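You operate a simulated robot arm through the tools that you are given. There is no shell and no other tool.

You are at the controls of a simulated robot arm. One attempt, no reset.

## Task
Water the white plant pot on the plant saucer, then stand it back in its place.
Fine: put the can back; leave the other plant dry. Set down upright: what you pick out, watering can.

It is judged by the outcome, as a careful person would: the job done as asked, and still so three seconds after it is handed in. It fails if anything else is knocked over, pushed out of place, dropped, spilled or broken.

## Robot
A 7-joint arm with a two-finger parallel gripper, fixed in place. Base frame: the origin is at the foot of the arm, x ahead of it, y to its left, z up. Units: mm, degrees, N and s.
Its first joint turns from -166.0 to 166.0 degrees. Payload 3.43 kg.
The TCP is the grasp point between the finger pads, 34 mm short of the fingertips. In the tool frame z runs along the fingers and y along their closing line. The gripper opens to 128 mm. The fingers are 24 mm wide and 12 mm thick; the gripper's body (48 by 130 mm) begins 96 mm behind the TCP.
Orientation is that of the tool frame in the base frame, as a unit quaternion [x, y, z, w]. With the fingers straight down and closing along the base's y, the tool's x points along the base's -x, its y along +y and its z along -z.

## Interface
- The arm moves only by the tool move_arm. Its argument "motion" is a list of rows, each an object (a shift or turn left out is 0, a gripper value left out holds the last) with "turn": the turn, a rotation vector about the tool's x, y, z in degrees, a list of three; "translation": the shift along the tool's x, y, z in mm, a list of three; "gripper": the opening, from 0 (shut) to 1 (fully open). In form: [{"turn": [ax, ay, az], "translation": [tx, ty, tz], "gripper": gripper}, ...]. A call has 1 to 20 rows; each row shifts and turns the commanded pose from where the row before left it, along the tool's axes as they then stand. A row lasts 0.2 s, in which the tool goes at most 50 mm and 8.6 degrees; a call with a longer step from one row to the next is refused whole, and so is a gripper value outside its range. Where a pose cannot be reached the arm comes as near as it can. A force on the tool above 40 N (or 10 N above the force at the start of the call, whichever is more), or a blocked arm, ends the call early, and 0.2 s more pass. The fingers move at their own pace (about 153 mm/s each) and stop on an object; they squeeze with about 28 N. The grip force told is the motor's: it shows also when the fingers shut on nothing. Time passes only in rows, and 0.2 s behind the last, so rows that do not move let the fingers close. It gives the time, the measured TCP pose, the force on the tool (base axes), the opening and the grip force at its end, in the units of the frame above (readings bear some noise), with the torque about the TCP (base axes, N m) and any sound that the robot's microphone picked up.
- Cameras (640 x 400 px; columns grow to the right, rows downward): "scene" is fixed at [52.6, 501.2, 1567.2]; the picture's right is [-0.51, -0.86, 0.00], its down [-0.40, 0.23, -0.89] and it looks along [0.76, -0.45, -0.46] (base axes); focal length 341 px, centre (320, 200). "wrist" rides on the gripper at [76, -11, -160] in the tool frame; the picture's right is [0.15, 0.99, 0.00], its down [-0.88, 0.13, -0.46] and it looks along [-0.45, 0.07, 0.89] (tool axes); focal length 234 px, centre (320, 200). There is no depth. A picture from a camera that has moved, and an enlarged one, comes with that camera's place and axes in the base frame and with its lens.
- grab_frame(camera): a new picture of that camera. It takes no simulated time.
- close_up(camera, box): a new picture of the part [left, top, right, bottom] of that camera's present view, enlarged. It takes no simulated time.
- finish_job(): hands the job in; it is judged then, once.

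Places have to be worked out from the pictures, the camera data and where the tool is seen. Open the gripper and draw the arm clear of the work before you hand the job in, unless the task says otherwise.

The tools are called as name(argument=value, ...) on one line, values as JSON. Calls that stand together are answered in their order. move_arm: Moves the arm, as the interface text tells. Its arguments: {"type":"object","properties":{"motion":{"type":"array"}},"required":["motion"]} The other tools are called the same way: grab_frame (camera) takes a picture; close_up (camera, box) takes an enlarged picture of a part of a camera's view; finish_job () hands the job in.

At the start:

```text
clock: 0.0
ee_pos: [644.5, -28.1, 1295.2]
tcp_rot: [0.0, 1.0, 0.0, 0.0]
wrist_force: [-0.2, -0.4, -0.1]
wrist_torque: [0.01, 0.04, 0.01]
opening: 127.9
finger_force: 0.0
```

scene: 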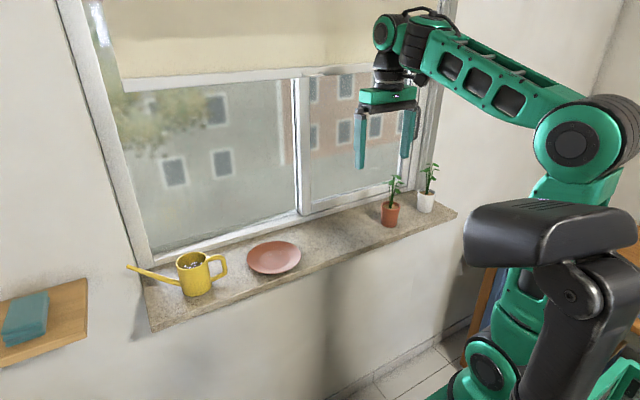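
wrist: 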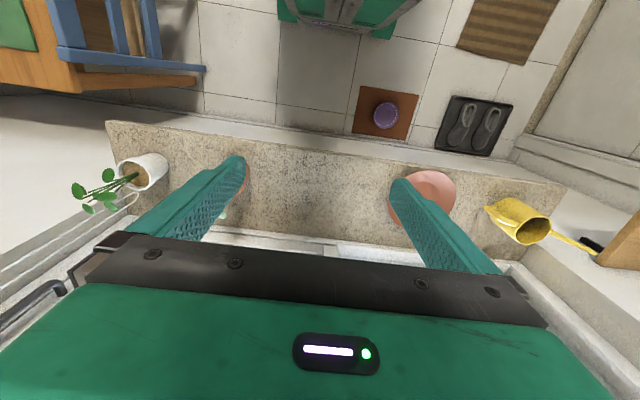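

I start by looking closely at the scene: the sill holds a yellow can, a pink saucer, a terracotta pot and a white pot. I'll take enlarged views to work out places.

close_up(camera="scene", box=[120, 220, 320, 345])

close_up(camera="scene", box=[340, 150, 480, 238])

close_up(camera="wrist", box=[380, 140, 620, 290])

close_up(camera="wrist", box=[40, 110, 280, 260])

```text
3.20 times, centred on (220, 282) of scene
camera zoom: at [52.6, 501.2, 1567.2], right [-0.51, -0.86, 0.0], down [-0.4, 0.23, -0.89], along [0.76, -0.45, -0.46], focal length 1092 px, centre (640, -64)
```

zoom: 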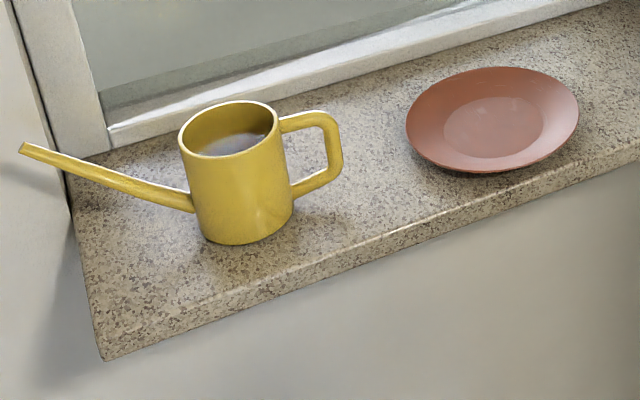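

```text
4.55 times, centred on (410, 194) of scene
camera zoom: at [52.6, 501.2, 1567.2], right [-0.51, -0.86, 0.0], down [-0.4, 0.23, -0.89], along [0.76, -0.45, -0.46], focal length 1551 px, centre (-89, 227)
```

zoom: 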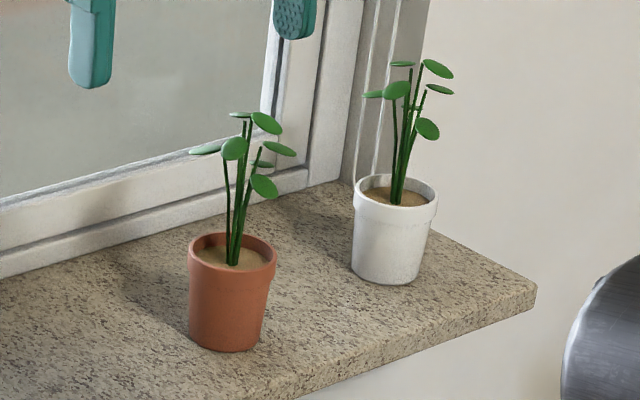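

```text
2.67 times, centred on (500, 215) of wrist
camera zoom: at [568.8, -40.8, 1454.7], right [-0.15, 0.99, 0.0], down [0.88, 0.13, 0.46], along [0.45, 0.07, -0.89], focal length 624 px, centre (-160, 160)
```

zoom: 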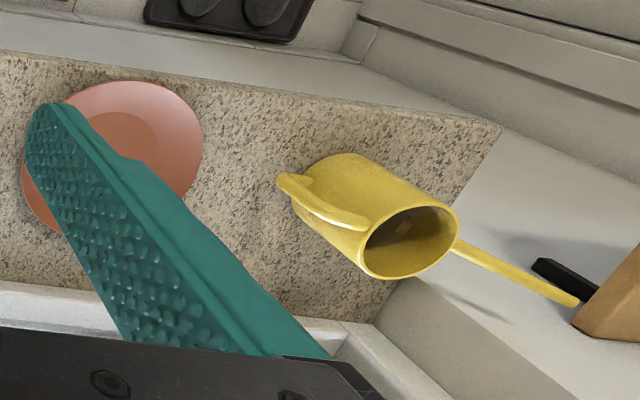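

```text
2.67 times, centred on (160, 185) of wrist
camera zoom: at [568.8, -40.8, 1454.7], right [-0.15, 0.99, 0.0], down [0.88, 0.13, 0.46], along [0.45, 0.07, -0.89], focal length 624 px, centre (747, 240)
```

zoom: 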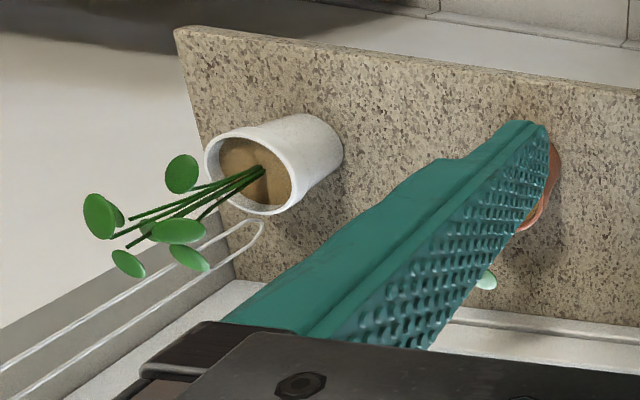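

From the two views I estimate the white pot near (764, -340) with its rim at z≈1063, the terracotta pot near (760, -177), the saucer near (757, 222) and the can near (772, 431) with its spout pointing +y. The sill is at z≈993 and its front edge at x≈670. I first move clear in front of the white pot to look more closely.

move_arm(motion=[{"translation": [12, -44.6, 13]}, {"translation": [12, -44.6, 13]}, {"translation": [12, -44.6, 13]}, {"translation": [12, -44.6, 13]}, {"translation": [12, -44.6, 13]}, {"translation": [12, -44.6, 13]}, {"translation": [12, -44.6, 13]}])

grab_frame(camera="wrist")

grab_frame(camera="scene")

```text
clock: 1.6
ee_pos: [544.6, -339.1, 1209.7]
tcp_rot: [0.0, 1.0, -0.001, 0.006]
wrist_force: [-0.8, 0.9, -0.6]
wrist_torque: [-0.06, 0.0, 0.0]
opening: 128.4
finger_force: 0.0
```

```text
taken
camera wrist: at [467.0, -352.4, 1366.4], right [-0.15, 0.99, 0.0], down [0.87, 0.13, 0.47], along [0.46, 0.07, -0.88], focal length 234 px, centre (320, 200)
```

wrist: 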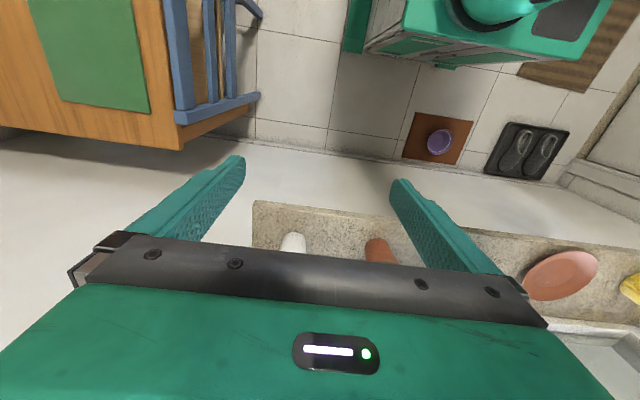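

```text
taken
```

scene: 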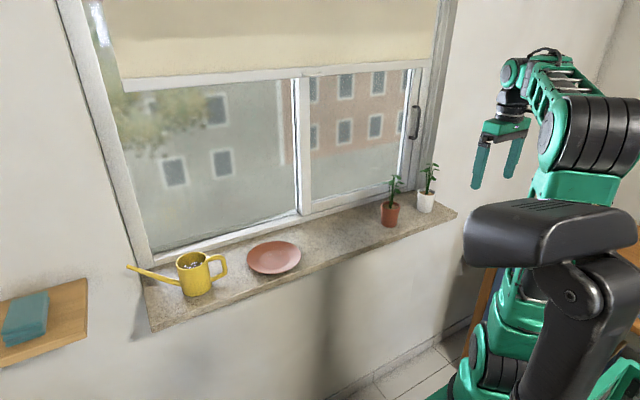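

The reading shows x=544.6 where I commanded 560, so I let the arm settle for a moment to see whether that is lag or an offset.

move_arm(motion=[{"translation": [0, 0, 0]}, {"translation": [0, 0, 0]}])

close_up(camera="scene", box=[340, 150, 480, 238])

```text
clock: 2.2
ee_pos: [545.1, -339.2, 1207.1]
tcp_rot: [0.0, 1.0, -0.001, 0.006]
wrist_force: [0.0, 1.0, -0.2]
wrist_torque: [-0.03, 0.0, 0.01]
opening: 128.0
finger_force: 0.0
```

```text
4.55 times, centred on (410, 194) of scene
camera zoom: at [52.6, 501.2, 1567.2], right [-0.51, -0.86, 0.0], down [-0.4, 0.23, -0.89], along [0.76, -0.45, -0.46], focal length 1551 px, centre (-89, 227)
```

zoom: 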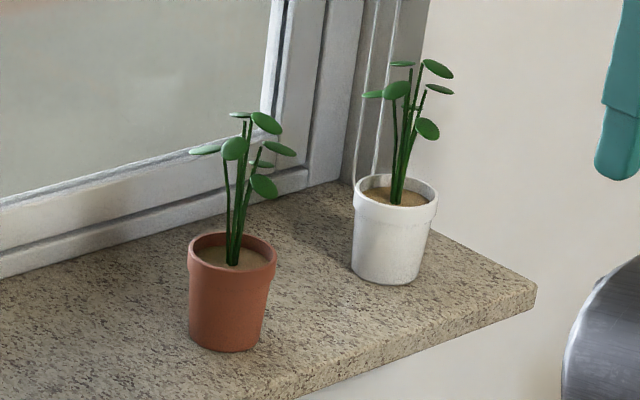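

The offset persists (545 against 560), so I test with a small known move to see how commanded shifts translate into measured ones.

move_arm(motion=[{"translation": [-20, 0, 0]}, {"translation": [-20, 0, 0]}, {"translation": [0, 0, 0]}])

```text
clock: 3.0
ee_pos: [584.4, -338.0, 1208.2]
tcp_rot: [0.001, 1.0, -0.002, 0.006]
wrist_force: [0.3, 0.5, 0.1]
wrist_torque: [-0.02, 0.03, 0.01]
opening: 128.0
finger_force: 0.0
```

The moves are faithful relative to where the arm stands, so I will steer by the measured pose. Now I pitch the tool forward in steps, well in front of the sill, checking it stays reachable.

move_arm(motion=[{"turn": [0, -8, 0]}, {"turn": [0, -8, 0]}, {"turn": [0, -8, 0]}, {"turn": [0, -8, 0]}, {"turn": [0, 0, 0]}])

grab_frame(camera="wrist")

grab_frame(camera="scene")

```text
clock: 4.2
ee_pos: [585.1, -340.6, 1211.1]
tcp_rot: [-0.001, 0.959, 0.0, 0.282]
wrist_force: [0.6, -0.7, -0.3]
wrist_torque: [0.0, -0.03, -0.01]
opening: 127.9
finger_force: 0.0
```

```text
taken
camera wrist: at [434.9, -352.5, 1304.4], right [-0.12, 0.99, -0.08], down [0.49, 0.13, 0.86], along [0.86, 0.07, -0.5], focal length 234 px, centre (320, 200)
```

wrist: 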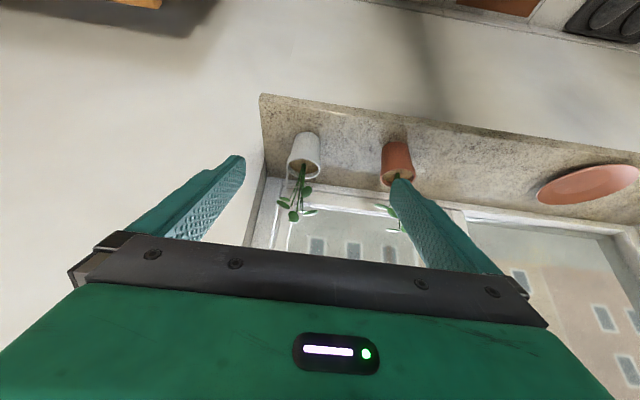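

```text
taken
```

scene: 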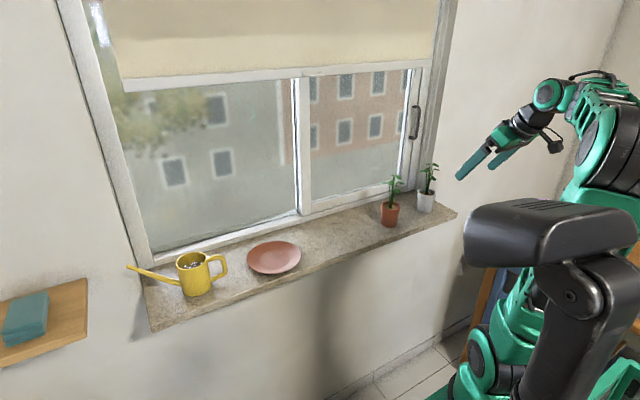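

The pitch works. I continue to about 65° of pitch, so the fingers point forward and about 25° downward, then look again.

move_arm(motion=[{"turn": [0, -8.1, 0]}, {"turn": [0, -8.1, 0]}, {"turn": [0, -8.1, 0]}, {"turn": [0, -8.1, 0]}, {"turn": [0, 0, 0]}])

grab_frame(camera="wrist")

grab_frame(camera="scene")

```text
clock: 5.4
ee_pos: [585.1, -340.1, 1211.0]
tcp_rot: [0.0, 0.843, 0.0, 0.538]
wrist_force: [0.1, 0.3, -0.7]
wrist_torque: [0.01, 0.04, -0.01]
opening: 127.9
finger_force: 0.1
```

```text
taken
camera wrist: at [408.1, -352.6, 1209.8], right [-0.06, 0.99, -0.13], down [-0.04, 0.13, 0.99], along [1.0, 0.07, 0.04], focal length 234 px, centre (320, 200)
```

wrist: 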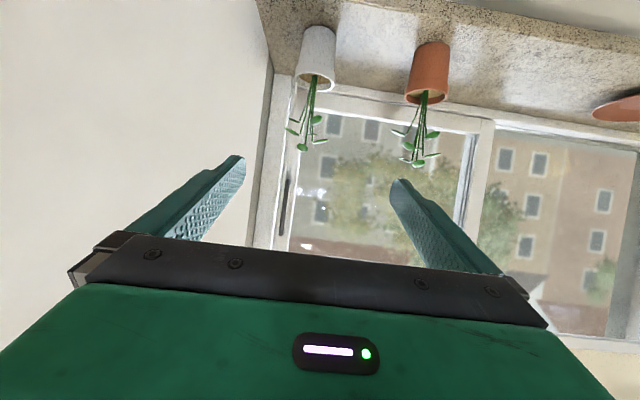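

```text
taken
```

scene: 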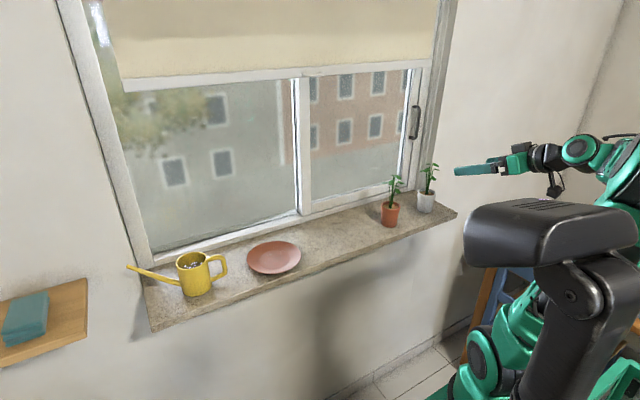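

The fingers now point forward and 25° down, and the camera looks level. I lower to about z=1060, still in front of the sill, for a close look at the white pot.

move_arm(motion=[{"translation": [22.8, -1, 22.7]}, {"translation": [22.8, -1, 22.7]}, {"translation": [22.8, -1, 22.7]}, {"translation": [22.8, -1, 22.7]}, {"translation": [22.8, -1, 22.7]}, {"translation": [0, 0, 0]}])

grab_frame(camera="wrist")

grab_frame(camera="scene")

```text
clock: 6.8
ee_pos: [639.9, -344.1, 1060.6]
tcp_rot: [0.0, 0.843, 0.0, 0.538]
wrist_force: [0.4, 0.0, -0.8]
wrist_torque: [0.0, 0.01, 0.03]
opening: 128.1
finger_force: 0.1
```

```text
taken
camera wrist: at [462.9, -357.4, 1058.8], right [-0.06, 0.99, -0.13], down [-0.04, 0.13, 0.99], along [1.0, 0.07, 0.03], focal length 234 px, centre (320, 200)
```

wrist: 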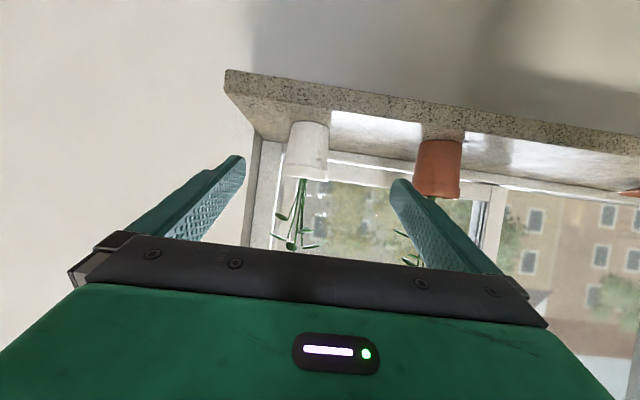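

```text
taken
```

scene: 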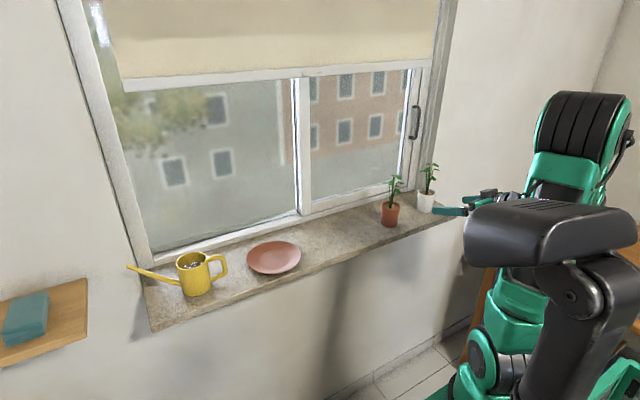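

close_up(camera="wrist", box=[210, 60, 482, 270])

close_up(camera="scene", box=[370, 150, 498, 230])

```text
1.90 times, centred on (346, 165) of wrist
camera zoom: at [462.9, -357.4, 1058.8], right [-0.06, 0.99, -0.13], down [-0.04, 0.13, 0.99], along [1.0, 0.07, 0.03], focal length 446 px, centre (270, 267)
```

zoom: 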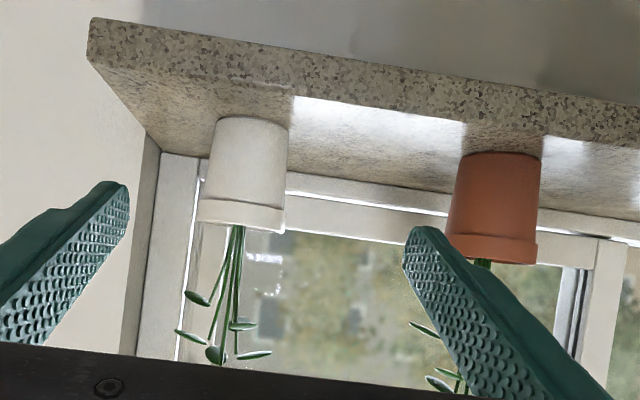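

```text
5.00 times, centred on (434, 190) of scene
camera zoom: at [52.6, 501.2, 1567.2], right [-0.51, -0.86, 0.0], down [-0.4, 0.23, -0.89], along [0.76, -0.45, -0.46], focal length 1706 px, centre (-250, 250)
```

zoom: 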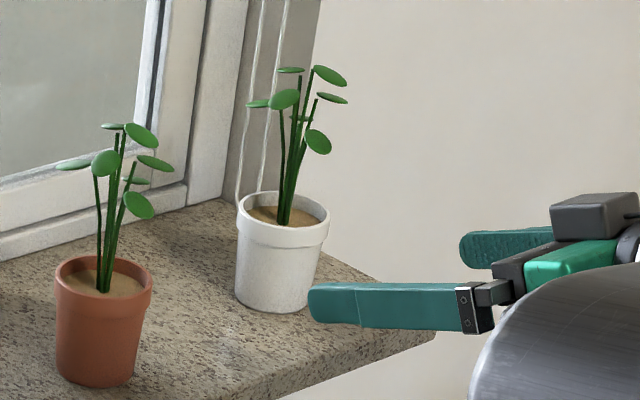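

Combining four wrist views, I put the white pot's axis at about (779, -360), its rim at z≈1041, its base/sill at z≈975 and the sill's front edge at x≈700. I align with it at z≈1012 and come part of the way in before checking.

move_arm(motion=[{"translation": [20, -8.2, 14.8]}, {"translation": [20, -8.2, 14.8]}, {"translation": [-10.5, 0, 22.7]}, {"translation": [-10.5, 0, 22.7]}, {"translation": [0, 0, 0]}])

grab_frame(camera="wrist")

close_up(camera="scene", box=[370, 150, 498, 230])

```text
clock: 8.0
ee_pos: [700.3, -361.1, 1009.4]
tcp_rot: [0.0, 0.843, 0.0, 0.538]
wrist_force: [-0.6, -0.3, 0.1]
wrist_torque: [0.01, -0.07, 0.0]
opening: 128.1
finger_force: 0.1
```

```text
taken
camera wrist: at [524.1, -373.8, 1009.0], right [-0.06, 0.99, -0.13], down [-0.04, 0.13, 0.99], along [1.0, 0.07, 0.03], focal length 234 px, centre (320, 200)
```

wrist: 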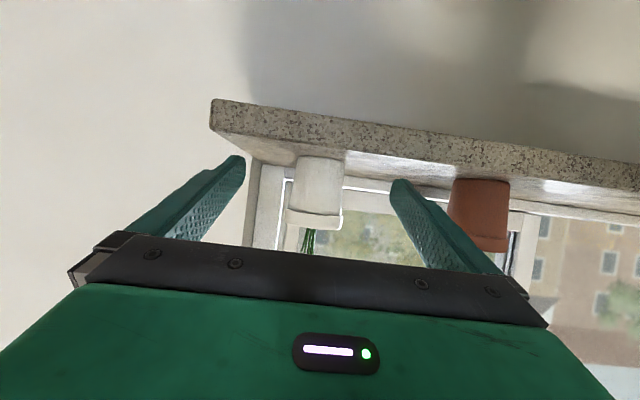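

```text
5.00 times, centred on (434, 190) of scene
camera zoom: at [52.6, 501.2, 1567.2], right [-0.51, -0.86, 0.0], down [-0.4, 0.23, -0.89], along [0.76, -0.45, -0.46], focal length 1706 px, centre (-250, 250)
```

zoom: 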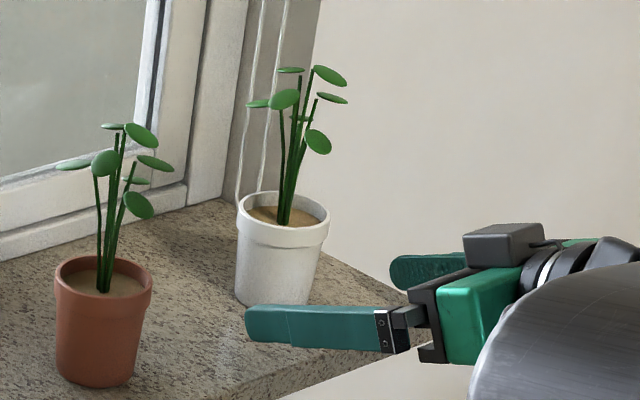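

The pot is centred between the fingers in y (-361), and the fingertips clear the sill by about 8 mm. I advance to the pot's axis with the fingers open and then half-close to check centring.

move_arm(motion=[{"translation": [-8.8, 0, 17.7]}, {"translation": [-8.8, 0, 17.7]}, {"translation": [-8.8, 0, 17.7]}, {"translation": [-8.6, 0, 17.7]}, {"gripper": 0.58}, {"gripper": 0.58}])

grab_frame(camera="wrist")

close_up(camera="scene", box=[370, 150, 498, 230])

```text
clock: 9.4
ee_pos: [779.6, -360.9, 1012.8]
tcp_rot: [0.0, 0.842, 0.001, 0.539]
wrist_force: [-0.6, 0.2, 0.0]
wrist_torque: [0.05, -0.02, 0.0]
opening: 74.2
finger_force: 0.1
```

```text
taken
camera wrist: at [602.6, -374.1, 1011.1], right [-0.06, 0.99, -0.13], down [-0.04, 0.13, 0.99], along [1.0, 0.07, 0.03], focal length 234 px, centre (320, 200)
```

wrist: 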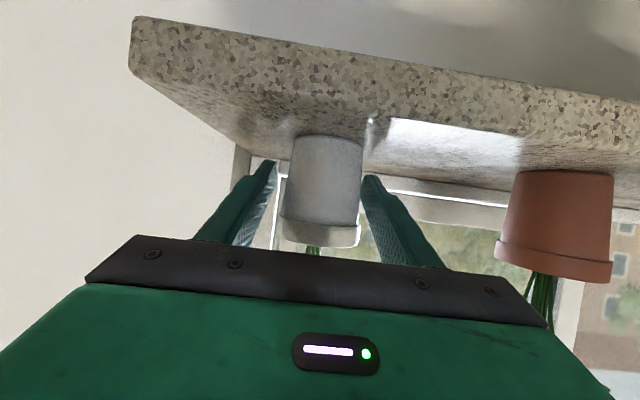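

```text
5.00 times, centred on (434, 190) of scene
camera zoom: at [52.6, 501.2, 1567.2], right [-0.51, -0.86, 0.0], down [-0.4, 0.23, -0.89], along [0.76, -0.45, -0.46], focal length 1706 px, centre (-250, 250)
```

zoom: 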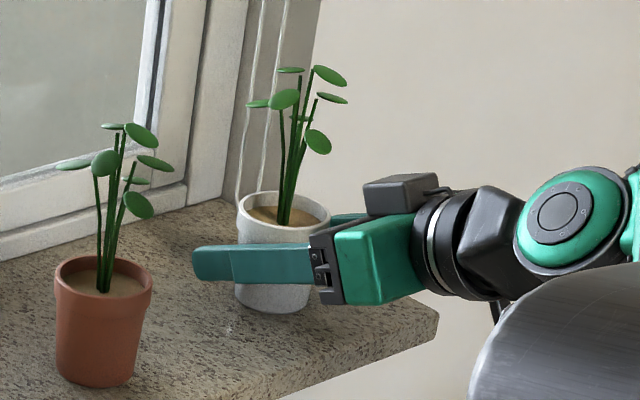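

The fingers are around the pot with about 8 mm clear on each side. I enlarge the wrist view to check centring before closing.

close_up(camera="wrist", box=[200, 110, 440, 260])

```text
2.67 times, centred on (320, 185) of wrist
camera zoom: at [602.6, -374.1, 1011.1], right [-0.06, 0.99, -0.13], down [-0.04, 0.13, 0.99], along [1.0, 0.07, 0.03], focal length 624 px, centre (320, 240)
```

zoom: 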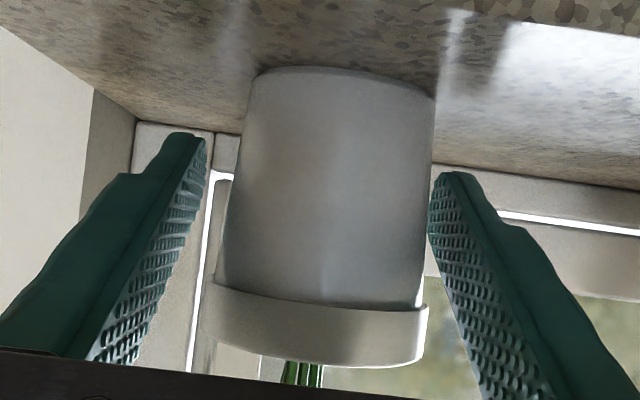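

The pot's centre (column ~325) matches the grasp point's projection (~328), so it is centred. I close on it below the collar.

move_arm(motion=[{"gripper": 0.48}, {"gripper": 0.0}, {"gripper": 0.0}, {"gripper": 0.0}])

close_up(camera="wrist", box=[200, 110, 440, 260])

```text
clock: 10.4
ee_pos: [779.0, -362.6, 1012.8]
tcp_rot: [0.001, 0.843, 0.0, 0.538]
wrist_force: [-0.4, 0.4, -1.3]
wrist_torque: [0.0, 0.0, -0.01]
opening: 55.4
finger_force: 27.8
```

```text
2.67 times, centred on (320, 185) of wrist
camera zoom: at [602.5, -374.1, 1011.0], right [-0.06, 0.99, -0.13], down [-0.04, 0.13, 0.99], along [1.0, 0.07, 0.03], focal length 624 px, centre (320, 240)
```

zoom: 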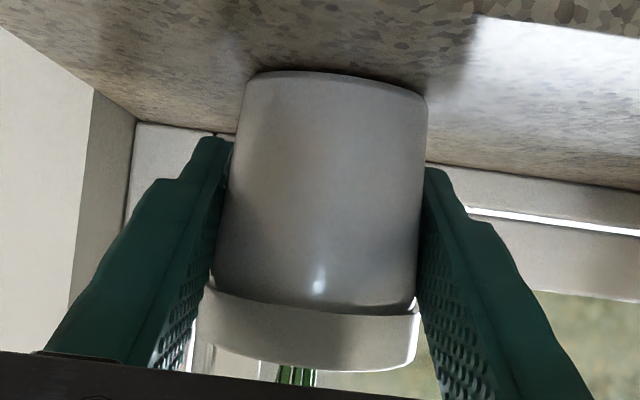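

The pot is gripped (opening 55 mm, 28 N); it moved only about 1.5 mm. I lift it 15 mm straight up and check that it stays firm and upright.

move_arm(motion=[{"translation": [-6.8, 0, -3.2]}, {"translation": [-6.8, 0, -3.2]}, {"translation": [0, 0, 0]}])

grab_frame(camera="wrist")

close_up(camera="scene", box=[370, 150, 498, 230])

```text
clock: 11.2
ee_pos: [779.0, -362.6, 1029.2]
tcp_rot: [0.001, 0.842, -0.001, 0.539]
wrist_force: [0.3, -0.9, -2.8]
wrist_torque: [0.0, 0.01, 0.02]
opening: 55.3
finger_force: 27.9
```

```text
taken
camera wrist: at [602.2, -374.4, 1026.4], right [-0.06, 0.99, -0.13], down [-0.04, 0.13, 0.99], along [1.0, 0.07, 0.03], focal length 234 px, centre (320, 200)
```

wrist: 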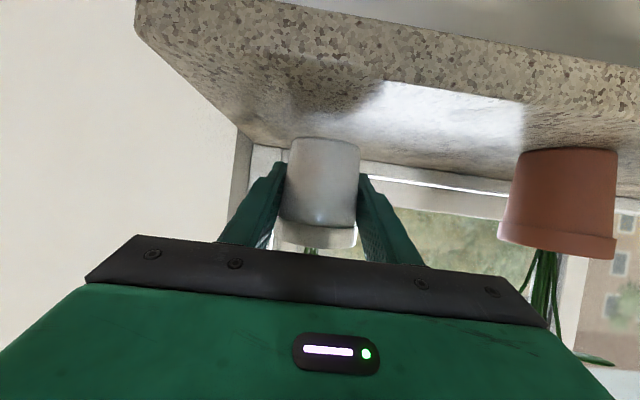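

```text
5.00 times, centred on (434, 190) of scene
camera zoom: at [52.6, 501.2, 1567.2], right [-0.51, -0.86, 0.0], down [-0.4, 0.23, -0.89], along [0.76, -0.45, -0.46], focal length 1706 px, centre (-250, 250)
```

zoom: 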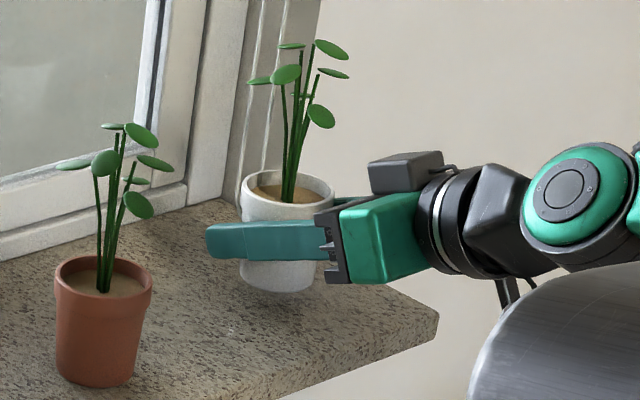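

The pot is lifted, upright and secure. I raise it a bit more and draw it straight back in front of the sill, clear of the terracotta plant.

move_arm(motion=[{"translation": [-11.4, 0, -5.3]}, {"translation": [-11.4, 0, -5.3]}, {"translation": [9.9, 0, -21.4]}, {"translation": [9.9, 0, -21.4]}, {"translation": [9.9, 0, -21.4]}, {"translation": [9.9, 0, -21.4]}, {"translation": [9.9, 0, -21.4]}, {"translation": [9.9, 0, -21.4]}, {"translation": [9.9, 0, -21.4]}, {"translation": [0, 0, 0]}])

grab_frame(camera="scene")

grab_frame(camera="wrist")

```text
clock: 13.4
ee_pos: [614.1, -361.5, 1055.3]
tcp_rot: [0.0, 0.843, 0.0, 0.538]
wrist_force: [0.4, -0.3, -2.2]
wrist_torque: [0.0, 0.03, -0.02]
opening: 55.4
finger_force: 28.1
```

```text
taken
```

scene: 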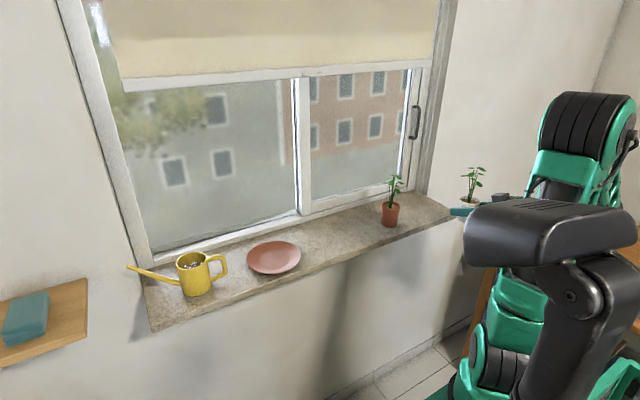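

```text
taken
camera wrist: at [437.2, -374.4, 1052.5], right [-0.06, 0.99, -0.13], down [-0.04, 0.13, 0.99], along [1.0, 0.07, 0.03], focal length 234 px, centre (320, 200)
```

wrist: 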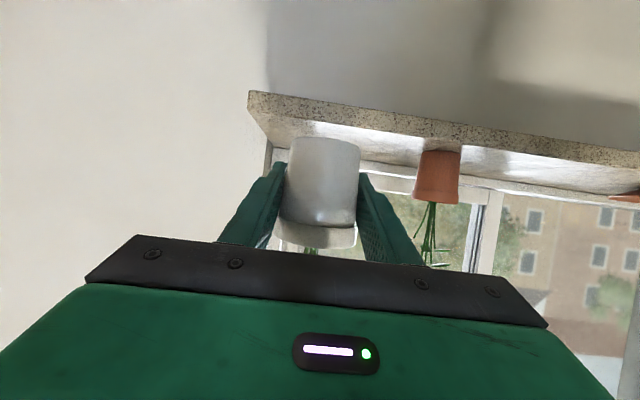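

The pot hangs steady. I carry it sideways in +y in front of the sill in moderate steps, halfway first.

move_arm(motion=[{"translation": [0, 20, 0]}, {"translation": [0, 36, 0]}, {"translation": [0, 36, 0]}, {"translation": [0, 36, 0]}, {"translation": [0, 36, 0]}, {"translation": [0, 36, 0]}, {"translation": [0, 36, 0]}, {"translation": [0, 36, 0]}, {"translation": [0, 20, 0]}, {"translation": [0, 0, 0]}])

grab_frame(camera="scene")

grab_frame(camera="wrist")

```text
clock: 15.6
ee_pos: [607.7, -276.2, 1080.5]
tcp_rot: [0.001, 0.843, -0.001, 0.538]
wrist_force: [-0.1, 0.3, -1.7]
wrist_torque: [-0.04, -0.02, -0.04]
opening: 55.3
finger_force: 28.0
out of reach, approached as far as the arm can: row 3, 4, 5, 6, 7, 8, 9
```

```text
taken
```

scene: 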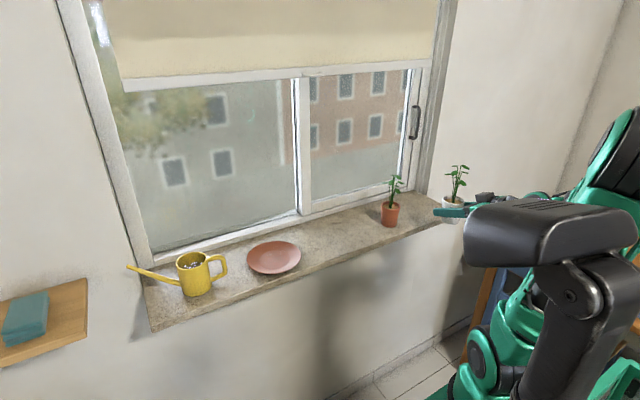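

```text
taken
camera wrist: at [431.2, -289.4, 1077.9], right [-0.06, 0.99, -0.13], down [-0.04, 0.13, 0.99], along [1.0, 0.07, 0.03], focal length 234 px, centre (320, 200)
```

wrist: 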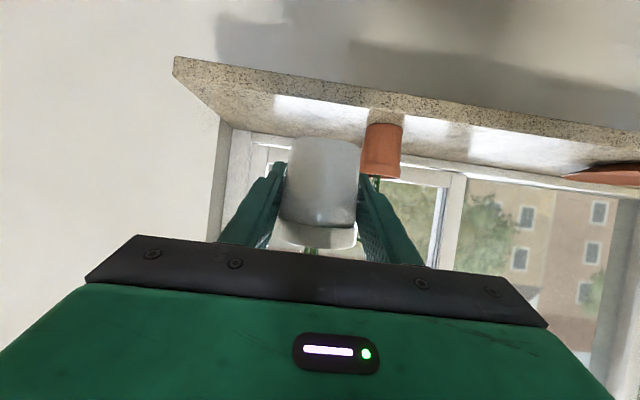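

The arm ran out of reach near the base axis (tool level and folded), stopping at (608, -276, 1080). I'll instead pass high over the sill, where x can be larger: first straight up, then I re-read the pose.

move_arm(motion=[{"translation": [0, 0, 0]}, {"translation": [-18, 0, -8.4]}, {"translation": [-18, 0, -8.4]}, {"translation": [0, 0, 0]}])

```text
clock: 16.6
ee_pos: [608.1, -277.4, 1119.5]
tcp_rot: [0.001, 0.843, -0.001, 0.538]
wrist_force: [0.0, 0.5, -1.6]
wrist_torque: [-0.01, 0.01, 0.02]
opening: 55.2
finger_force: 28.0
```

Commands restart from the actual pose, so this works. I raise to z≈1230 and then move forward to x≈740, high above both plants' level.

move_arm(motion=[{"translation": [-25, 0, -11.6]}, {"translation": [-25, 0, -11.6]}, {"translation": [-25, 0, -11.6]}, {"translation": [-25, 0, -11.6]}, {"translation": [-11.1, 0, 24]}, {"translation": [-11.1, 0, 24]}, {"translation": [-11.1, 0, 24]}, {"translation": [-11.1, 0, 24]}, {"translation": [-11.1, 0, 24]}, {"translation": [0, 0, 0]}])

grab_frame(camera="scene")

grab_frame(camera="wrist")

```text
clock: 18.8
ee_pos: [740.4, -276.6, 1228.1]
tcp_rot: [0.0, 0.843, 0.001, 0.538]
wrist_force: [-0.7, 0.0, -2.4]
wrist_torque: [0.01, 0.02, 0.0]
opening: 55.4
finger_force: 28.3
```

```text
taken
```

scene: 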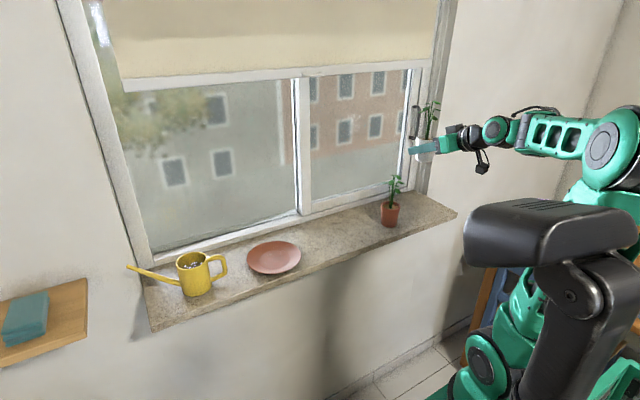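

```text
taken
camera wrist: at [563.7, -290.1, 1226.9], right [-0.06, 0.99, -0.13], down [-0.04, 0.13, 0.99], along [1.0, 0.07, 0.03], focal length 234 px, centre (320, 200)
```

wrist: 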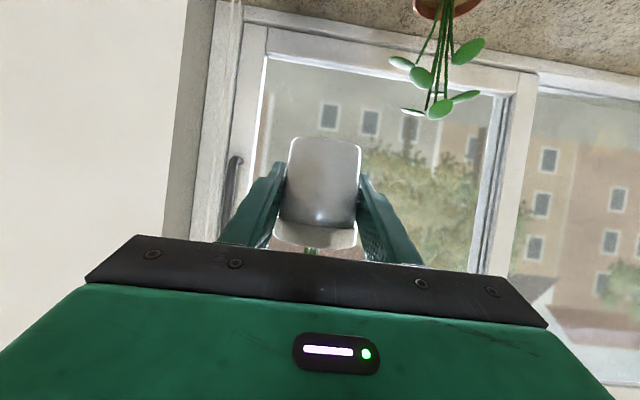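

The terracotta plant's top is at z≈1145 while the white pot's bottom is at ≈1191, so there is room to pass above it. I carry it across in +y toward the saucer's y.

move_arm(motion=[{"translation": [0, 20, 0]}, {"translation": [0, 36, 0]}, {"translation": [0, 36, 0]}, {"translation": [0, 36, 0]}, {"translation": [0, 36, 0]}, {"translation": [0, 36, 0]}, {"translation": [0, 36, 0]}, {"translation": [0, 20, 0]}, {"translation": [0, 0, 0]}])

grab_frame(camera="scene")

```text
clock: 20.8
ee_pos: [740.7, -22.4, 1229.2]
tcp_rot: [0.001, 0.843, 0.0, 0.538]
wrist_force: [0.2, 0.3, -2.7]
wrist_torque: [0.01, -0.02, -0.03]
opening: 55.2
finger_force: 28.7
```

```text
taken
```

scene: 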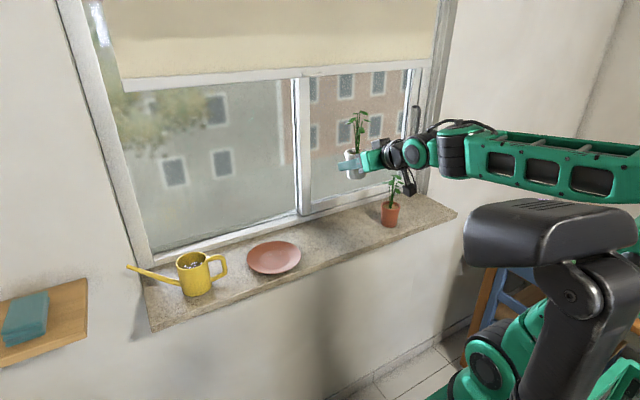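

The transit works with the pot upright. I continue in +y to above the saucer.

move_arm(motion=[{"translation": [0, 20, 0]}, {"translation": [0, 34, 0]}, {"translation": [0, 34, 0]}, {"translation": [0, 34, 0]}, {"translation": [0, 34, 0]}, {"translation": [0, 34, 0]}, {"translation": [0, 34, 0]}, {"translation": [0, 20, 0]}, {"translation": [0, 0, 0]}])

grab_frame(camera="scene")

grab_frame(camera="wrist")

```text
clock: 22.8
ee_pos: [740.1, 223.6, 1230.7]
tcp_rot: [0.0, 0.843, 0.0, 0.538]
wrist_force: [-0.3, 0.2, -2.3]
wrist_torque: [-0.01, -0.01, 0.02]
opening: 55.1
finger_force: 28.3
```

```text
taken
```

scene: 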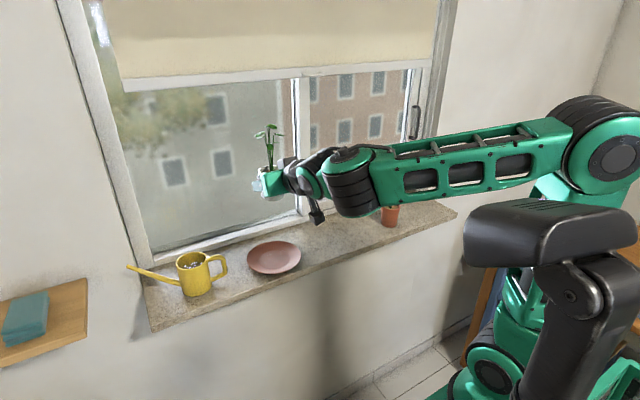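

```text
taken
camera wrist: at [563.7, 210.4, 1228.2], right [-0.06, 0.99, -0.13], down [-0.04, 0.13, 0.99], along [1.0, 0.07, 0.03], focal length 234 px, centre (320, 200)
```

wrist: 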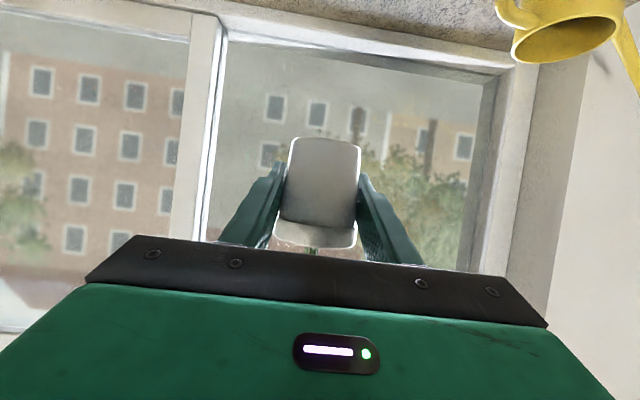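

I'm above the saucer's side at (740, 224, 1231). I lower partly and pull back slightly so the wrist camera can see the saucer for exact alignment.

move_arm(motion=[{"translation": [24.3, 0, 4.7]}, {"translation": [24.3, 0, 4.7]}, {"translation": [24.3, 0, 4.7]}, {"translation": [24.3, 0, 4.7]}, {"translation": [24.3, 0, 4.7]}, {"translation": [0, 0, 0]}])

grab_frame(camera="wrist")

close_up(camera="scene", box=[120, 180, 344, 320])

```text
clock: 24.2
ee_pos: [709.6, 221.9, 1108.6]
tcp_rot: [0.0, 0.843, 0.0, 0.538]
wrist_force: [-0.5, 0.6, -2.0]
wrist_torque: [-0.03, -0.02, 0.0]
opening: 55.4
finger_force: 28.1
```

```text
taken
camera wrist: at [534.1, 210.1, 1107.4], right [-0.06, 0.99, -0.13], down [-0.04, 0.13, 0.99], along [1.0, 0.07, 0.03], focal length 234 px, centre (320, 200)
```

wrist: 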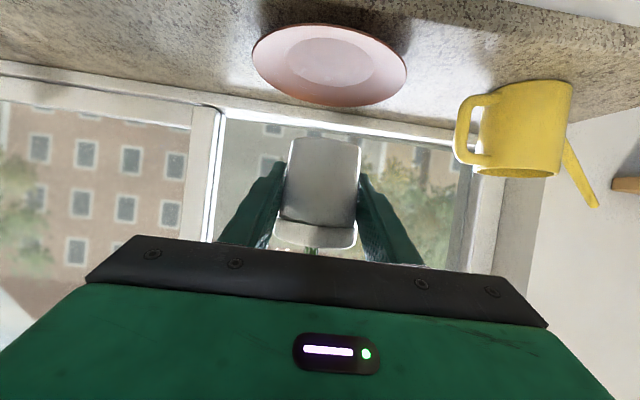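

```text
2.86 times, centred on (232, 250) of scene
camera zoom: at [52.6, 501.2, 1567.2], right [-0.51, -0.86, 0.0], down [-0.4, 0.23, -0.89], along [0.76, -0.45, -0.46], focal length 975 px, centre (571, 57)
```

zoom: 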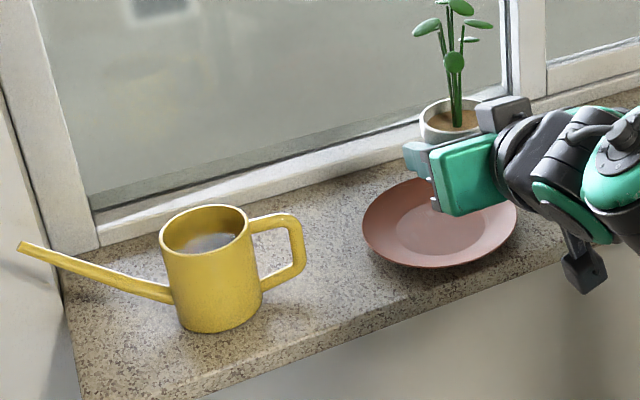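

The wrist now sees the saucer and can clearly. I enlarge both for measurements.

close_up(camera="wrist", box=[230, 0, 430, 125])

close_up(camera="wrist", box=[430, 60, 640, 220])

```text
3.20 times, centred on (330, 62) of wrist
camera zoom: at [534.1, 210.1, 1107.4], right [-0.06, 0.99, -0.13], down [-0.04, 0.13, 0.99], along [1.0, 0.07, 0.03], focal length 749 px, centre (288, 640)
```

zoom: 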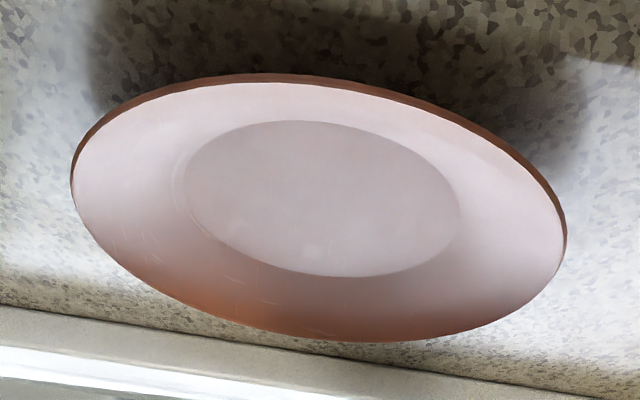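

```text
2.50 times, centred on (535, 140) of wrist
camera zoom: at [534.1, 210.1, 1107.4], right [-0.06, 0.99, -0.13], down [-0.04, 0.13, 0.99], along [1.0, 0.07, 0.03], focal length 585 px, centre (-218, 350)
```

zoom: 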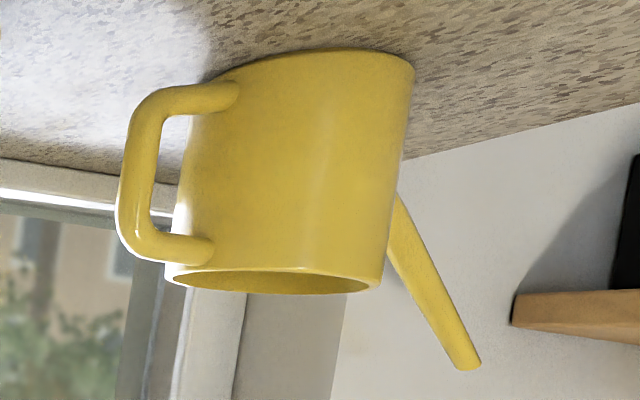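

I refine the saucer centre to about (774, 218), its floor at z≈980 and rim radius ~72; the can's axis is at about (772, 432) with the spout tip at (798, 562, 1078). I move over the saucer and lower to just above it.

move_arm(motion=[{"translation": [-9.0, -1.1, 19.5]}, {"translation": [-9.0, -1.1, 19.5]}, {"translation": [-9.0, -1.1, 19.5]}, {"translation": [18.5, 0, 8.6]}, {"translation": [18.5, 0, 8.6]}, {"translation": [18.5, 0, 8.6]}, {"translation": [15, 0, 7.0]}, {"translation": [0, 0, 0]}])

grab_frame(camera="wrist")

close_up(camera="scene", box=[200, 180, 360, 280])

```text
clock: 26.0
ee_pos: [776.0, 217.2, 1031.2]
tcp_rot: [0.0, 0.843, 0.001, 0.539]
wrist_force: [0.3, -0.5, -1.7]
wrist_torque: [-0.03, -0.01, 0.02]
opening: 55.5
finger_force: 28.3
```

```text
taken
camera wrist: at [598.8, 206.2, 1030.0], right [-0.06, 0.99, -0.13], down [-0.04, 0.13, 0.99], along [1.0, 0.07, 0.03], focal length 234 px, centre (320, 200)
```

wrist: 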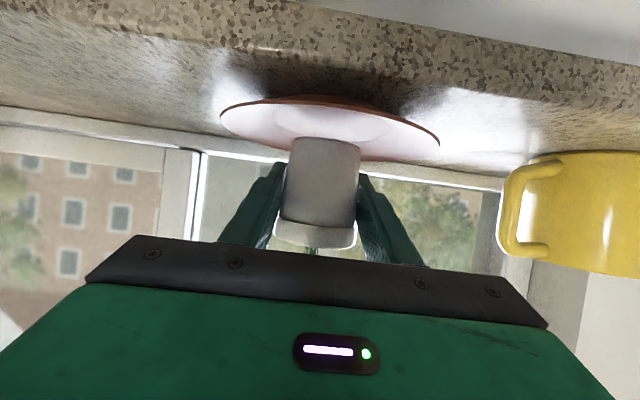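

```text
4.00 times, centred on (280, 230) of scene
camera zoom: at [52.6, 501.2, 1567.2], right [-0.51, -0.86, 0.0], down [-0.4, 0.23, -0.89], along [0.76, -0.45, -0.46], focal length 1365 px, centre (480, 80)
```

zoom: 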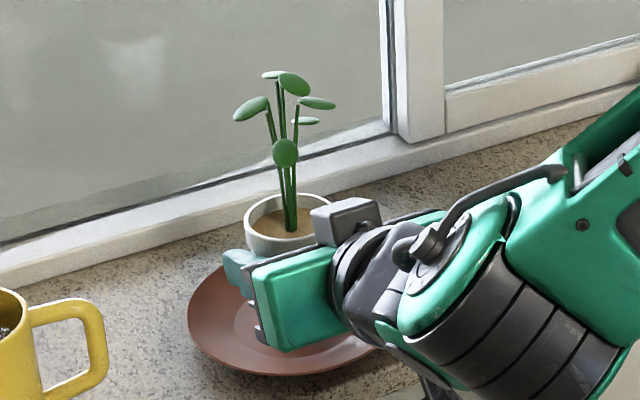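

The pot is centred on the saucer (saucer centre y≈218, TCP y≈217). I lower slowly, expecting touch at TCP z≈1017.

move_arm(motion=[{"translation": [3.6, 0, 1.7]}, {"translation": [3.6, 0, 1.7]}, {"translation": [1.8, 0, 0.8]}, {"translation": [0, 0, 0]}])

close_up(camera="wrist", box=[200, 80, 460, 260])

```text
clock: 27.0
ee_pos: [776.1, 218.3, 1022.1]
tcp_rot: [0.001, 0.843, 0.0, 0.538]
wrist_force: [-0.7, -1.0, -3.1]
wrist_torque: [0.03, -0.01, -0.02]
opening: 55.5
finger_force: 27.7
```

```text
2.22 times, centred on (330, 170) of wrist
camera zoom: at [598.8, 206.1, 1020.3], right [-0.06, 0.99, -0.13], down [-0.04, 0.13, 0.99], along [1.0, 0.07, 0.03], focal length 520 px, centre (298, 267)
```

zoom: 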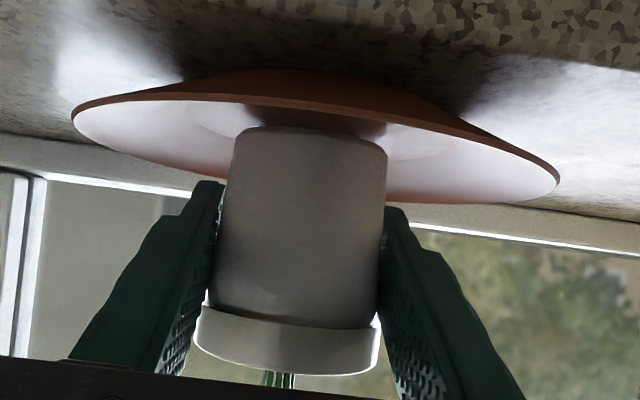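

Still hanging free (force -3 N) with the pot just above the saucer floor. I go down in small steps and watch the force.

move_arm(motion=[{"translation": [1.36, 0, 0.63]}, {"translation": [1.36, 0, 0.63]}, {"translation": [0, 0, 0]}])

move_arm(motion=[{"translation": [1.0, 0, 0.45]}, {"translation": [0, 0, 0]}])

```text
clock: 27.8
ee_pos: [774.7, 218.6, 1017.9]
tcp_rot: [0.0, 0.843, 0.0, 0.538]
wrist_force: [0.5, 0.5, -1.8]
wrist_torque: [0.0, -0.01, -0.02]
opening: 55.1
finger_force: 27.9
```

```text
clock: 28.4
ee_pos: [774.8, 218.3, 1018.1]
tcp_rot: [0.0, 0.842, 0.0, 0.539]
wrist_force: [0.0, 0.3, 3.8]
wrist_torque: [0.02, -0.1, 0.0]
opening: 55.4
finger_force: 28.4
```

Contact: the force rose to +3.8 N at TCP z≈1018, so the pot rests on the saucer. I open the fingers to release it.

move_arm(motion=[{"gripper": 0.5}, {"gripper": 0.62}, {"gripper": 0.62}])

close_up(camera="wrist", box=[200, 80, 460, 260])

close_up(camera="scene", box=[200, 180, 360, 280])

```text
clock: 29.2
ee_pos: [775.0, 218.4, 1018.3]
tcp_rot: [0.0, 0.843, 0.0, 0.538]
wrist_force: [0.3, 1.5, 0.7]
wrist_torque: [0.02, -0.01, 0.03]
opening: 79.4
finger_force: 0.1
```

```text
2.22 times, centred on (330, 170) of wrist
camera zoom: at [598.4, 206.1, 1016.1], right [-0.06, 0.99, -0.13], down [-0.04, 0.13, 0.99], along [1.0, 0.07, 0.03], focal length 520 px, centre (298, 267)
```

zoom: 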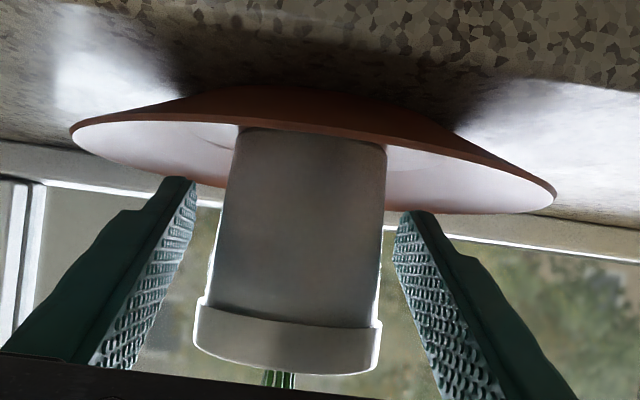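

```text
4.00 times, centred on (280, 230) of scene
camera zoom: at [52.6, 501.2, 1567.2], right [-0.51, -0.86, 0.0], down [-0.4, 0.23, -0.89], along [0.76, -0.45, -0.46], focal length 1365 px, centre (480, 80)
```

zoom: 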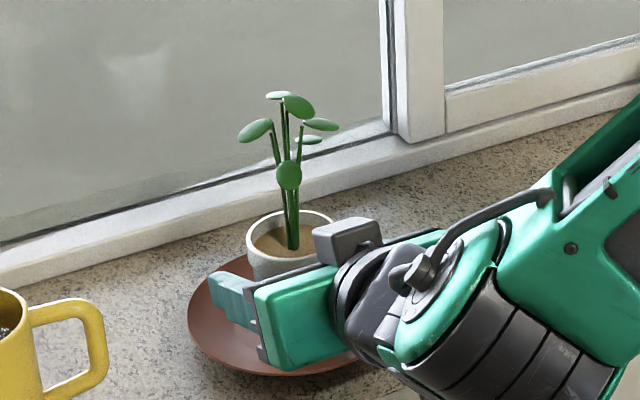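

The pot stands upright on the saucer and the fingers are free. I withdraw along the tool axis, back and up, to clear the saucer's rim.

move_arm(motion=[{"translation": [0, 0, -15]}, {"translation": [0, 0, -25]}, {"translation": [0, 0, -30]}, {"translation": [0, 0, -30]}, {"translation": [0, 0, -30]}, {"translation": [0, 0, -30]}, {"translation": [0, 0, 0]}])

grab_frame(camera="wrist")

grab_frame(camera="scene")

```text
clock: 30.8
ee_pos: [629.5, 218.4, 1084.4]
tcp_rot: [0.0, 0.843, 0.001, 0.538]
wrist_force: [0.1, -0.5, 1.4]
wrist_torque: [0.0, -0.02, -0.01]
opening: 79.4
finger_force: 0.0
```

```text
taken
camera wrist: at [452.4, 206.5, 1083.0], right [-0.06, 0.99, -0.13], down [-0.04, 0.13, 0.99], along [1.0, 0.07, 0.03], focal length 234 px, centre (320, 200)
```

wrist: 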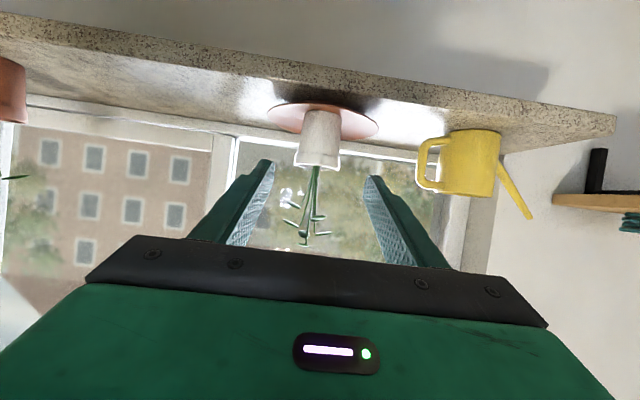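

```text
taken
```

scene: 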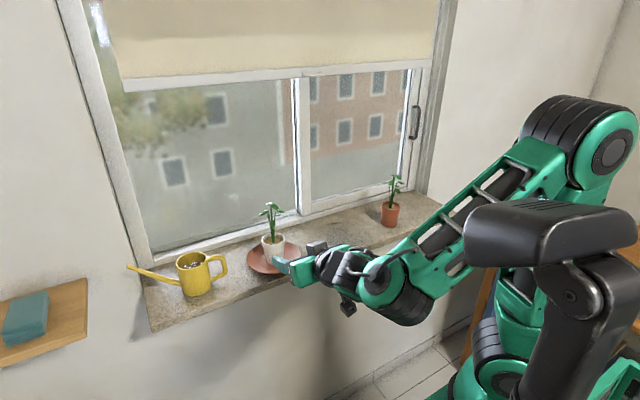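

The pot is standing on the saucer and the gripper is clear. Next comes the can: I'll raise to a free spot, un-pitch, and yaw the tool so the fingers can straddle the can's body across its handle–spout line.

move_arm(motion=[{"translation": [-29.4, 6.3, -20.1]}, {"translation": [-29.4, 6.3, -20.1]}, {"translation": [-29.4, 6.3, -20.1]}, {"translation": [-29.4, 6.3, -20.1]}, {"translation": [-29.4, 6.3, -20.1]}, {"turn": [0, 8.125, 0]}, {"turn": [0, 8.125, 0]}, {"turn": [0, 8.125, 0]}, {"turn": [0, 8.125, 0]}, {"turn": [0, 8.125, 0]}, {"turn": [0, 8.125, 0]}, {"turn": [0, 8.125, 0]}, {"turn": [0, 8.125, 0]}, {"turn": [0, 0, 0], "gripper": 0.8}])

grab_frame(camera="scene")

grab_frame(camera="wrist")

```text
clock: 33.8
ee_pos: [611.3, 250.2, 1244.5]
tcp_rot: [-0.001, 1.0, 0.001, 0.0]
wrist_force: [1.0, 0.5, 0.0]
wrist_torque: [-0.02, 0.04, -0.01]
opening: 102.3
finger_force: 0.1
out of reach, approached as far as the arm can: row 12
```

```text
taken
```

scene: 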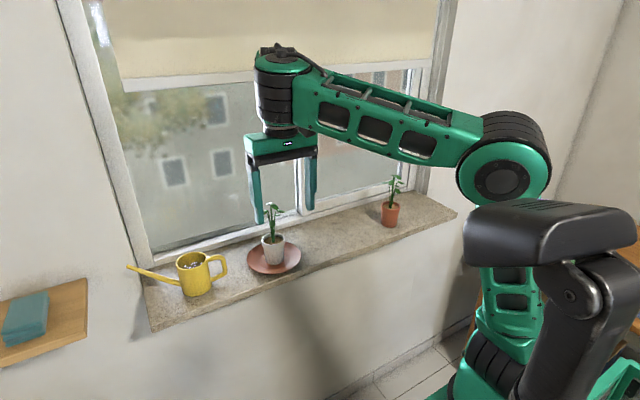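

```text
taken
camera wrist: at [535.9, 236.9, 1403.5], right [-0.15, 0.99, 0.0], down [0.88, 0.13, 0.46], along [0.45, 0.07, -0.89], focal length 234 px, centre (320, 200)
```

wrist: 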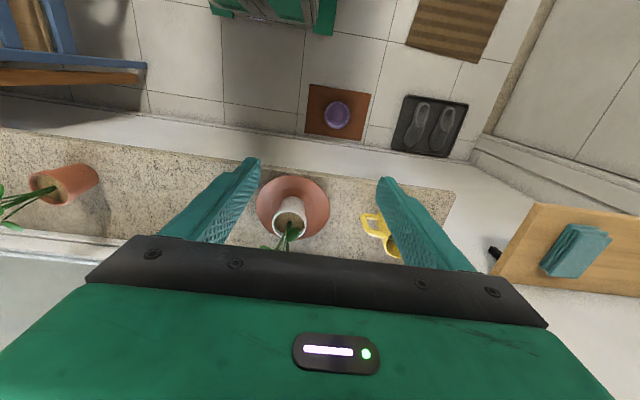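

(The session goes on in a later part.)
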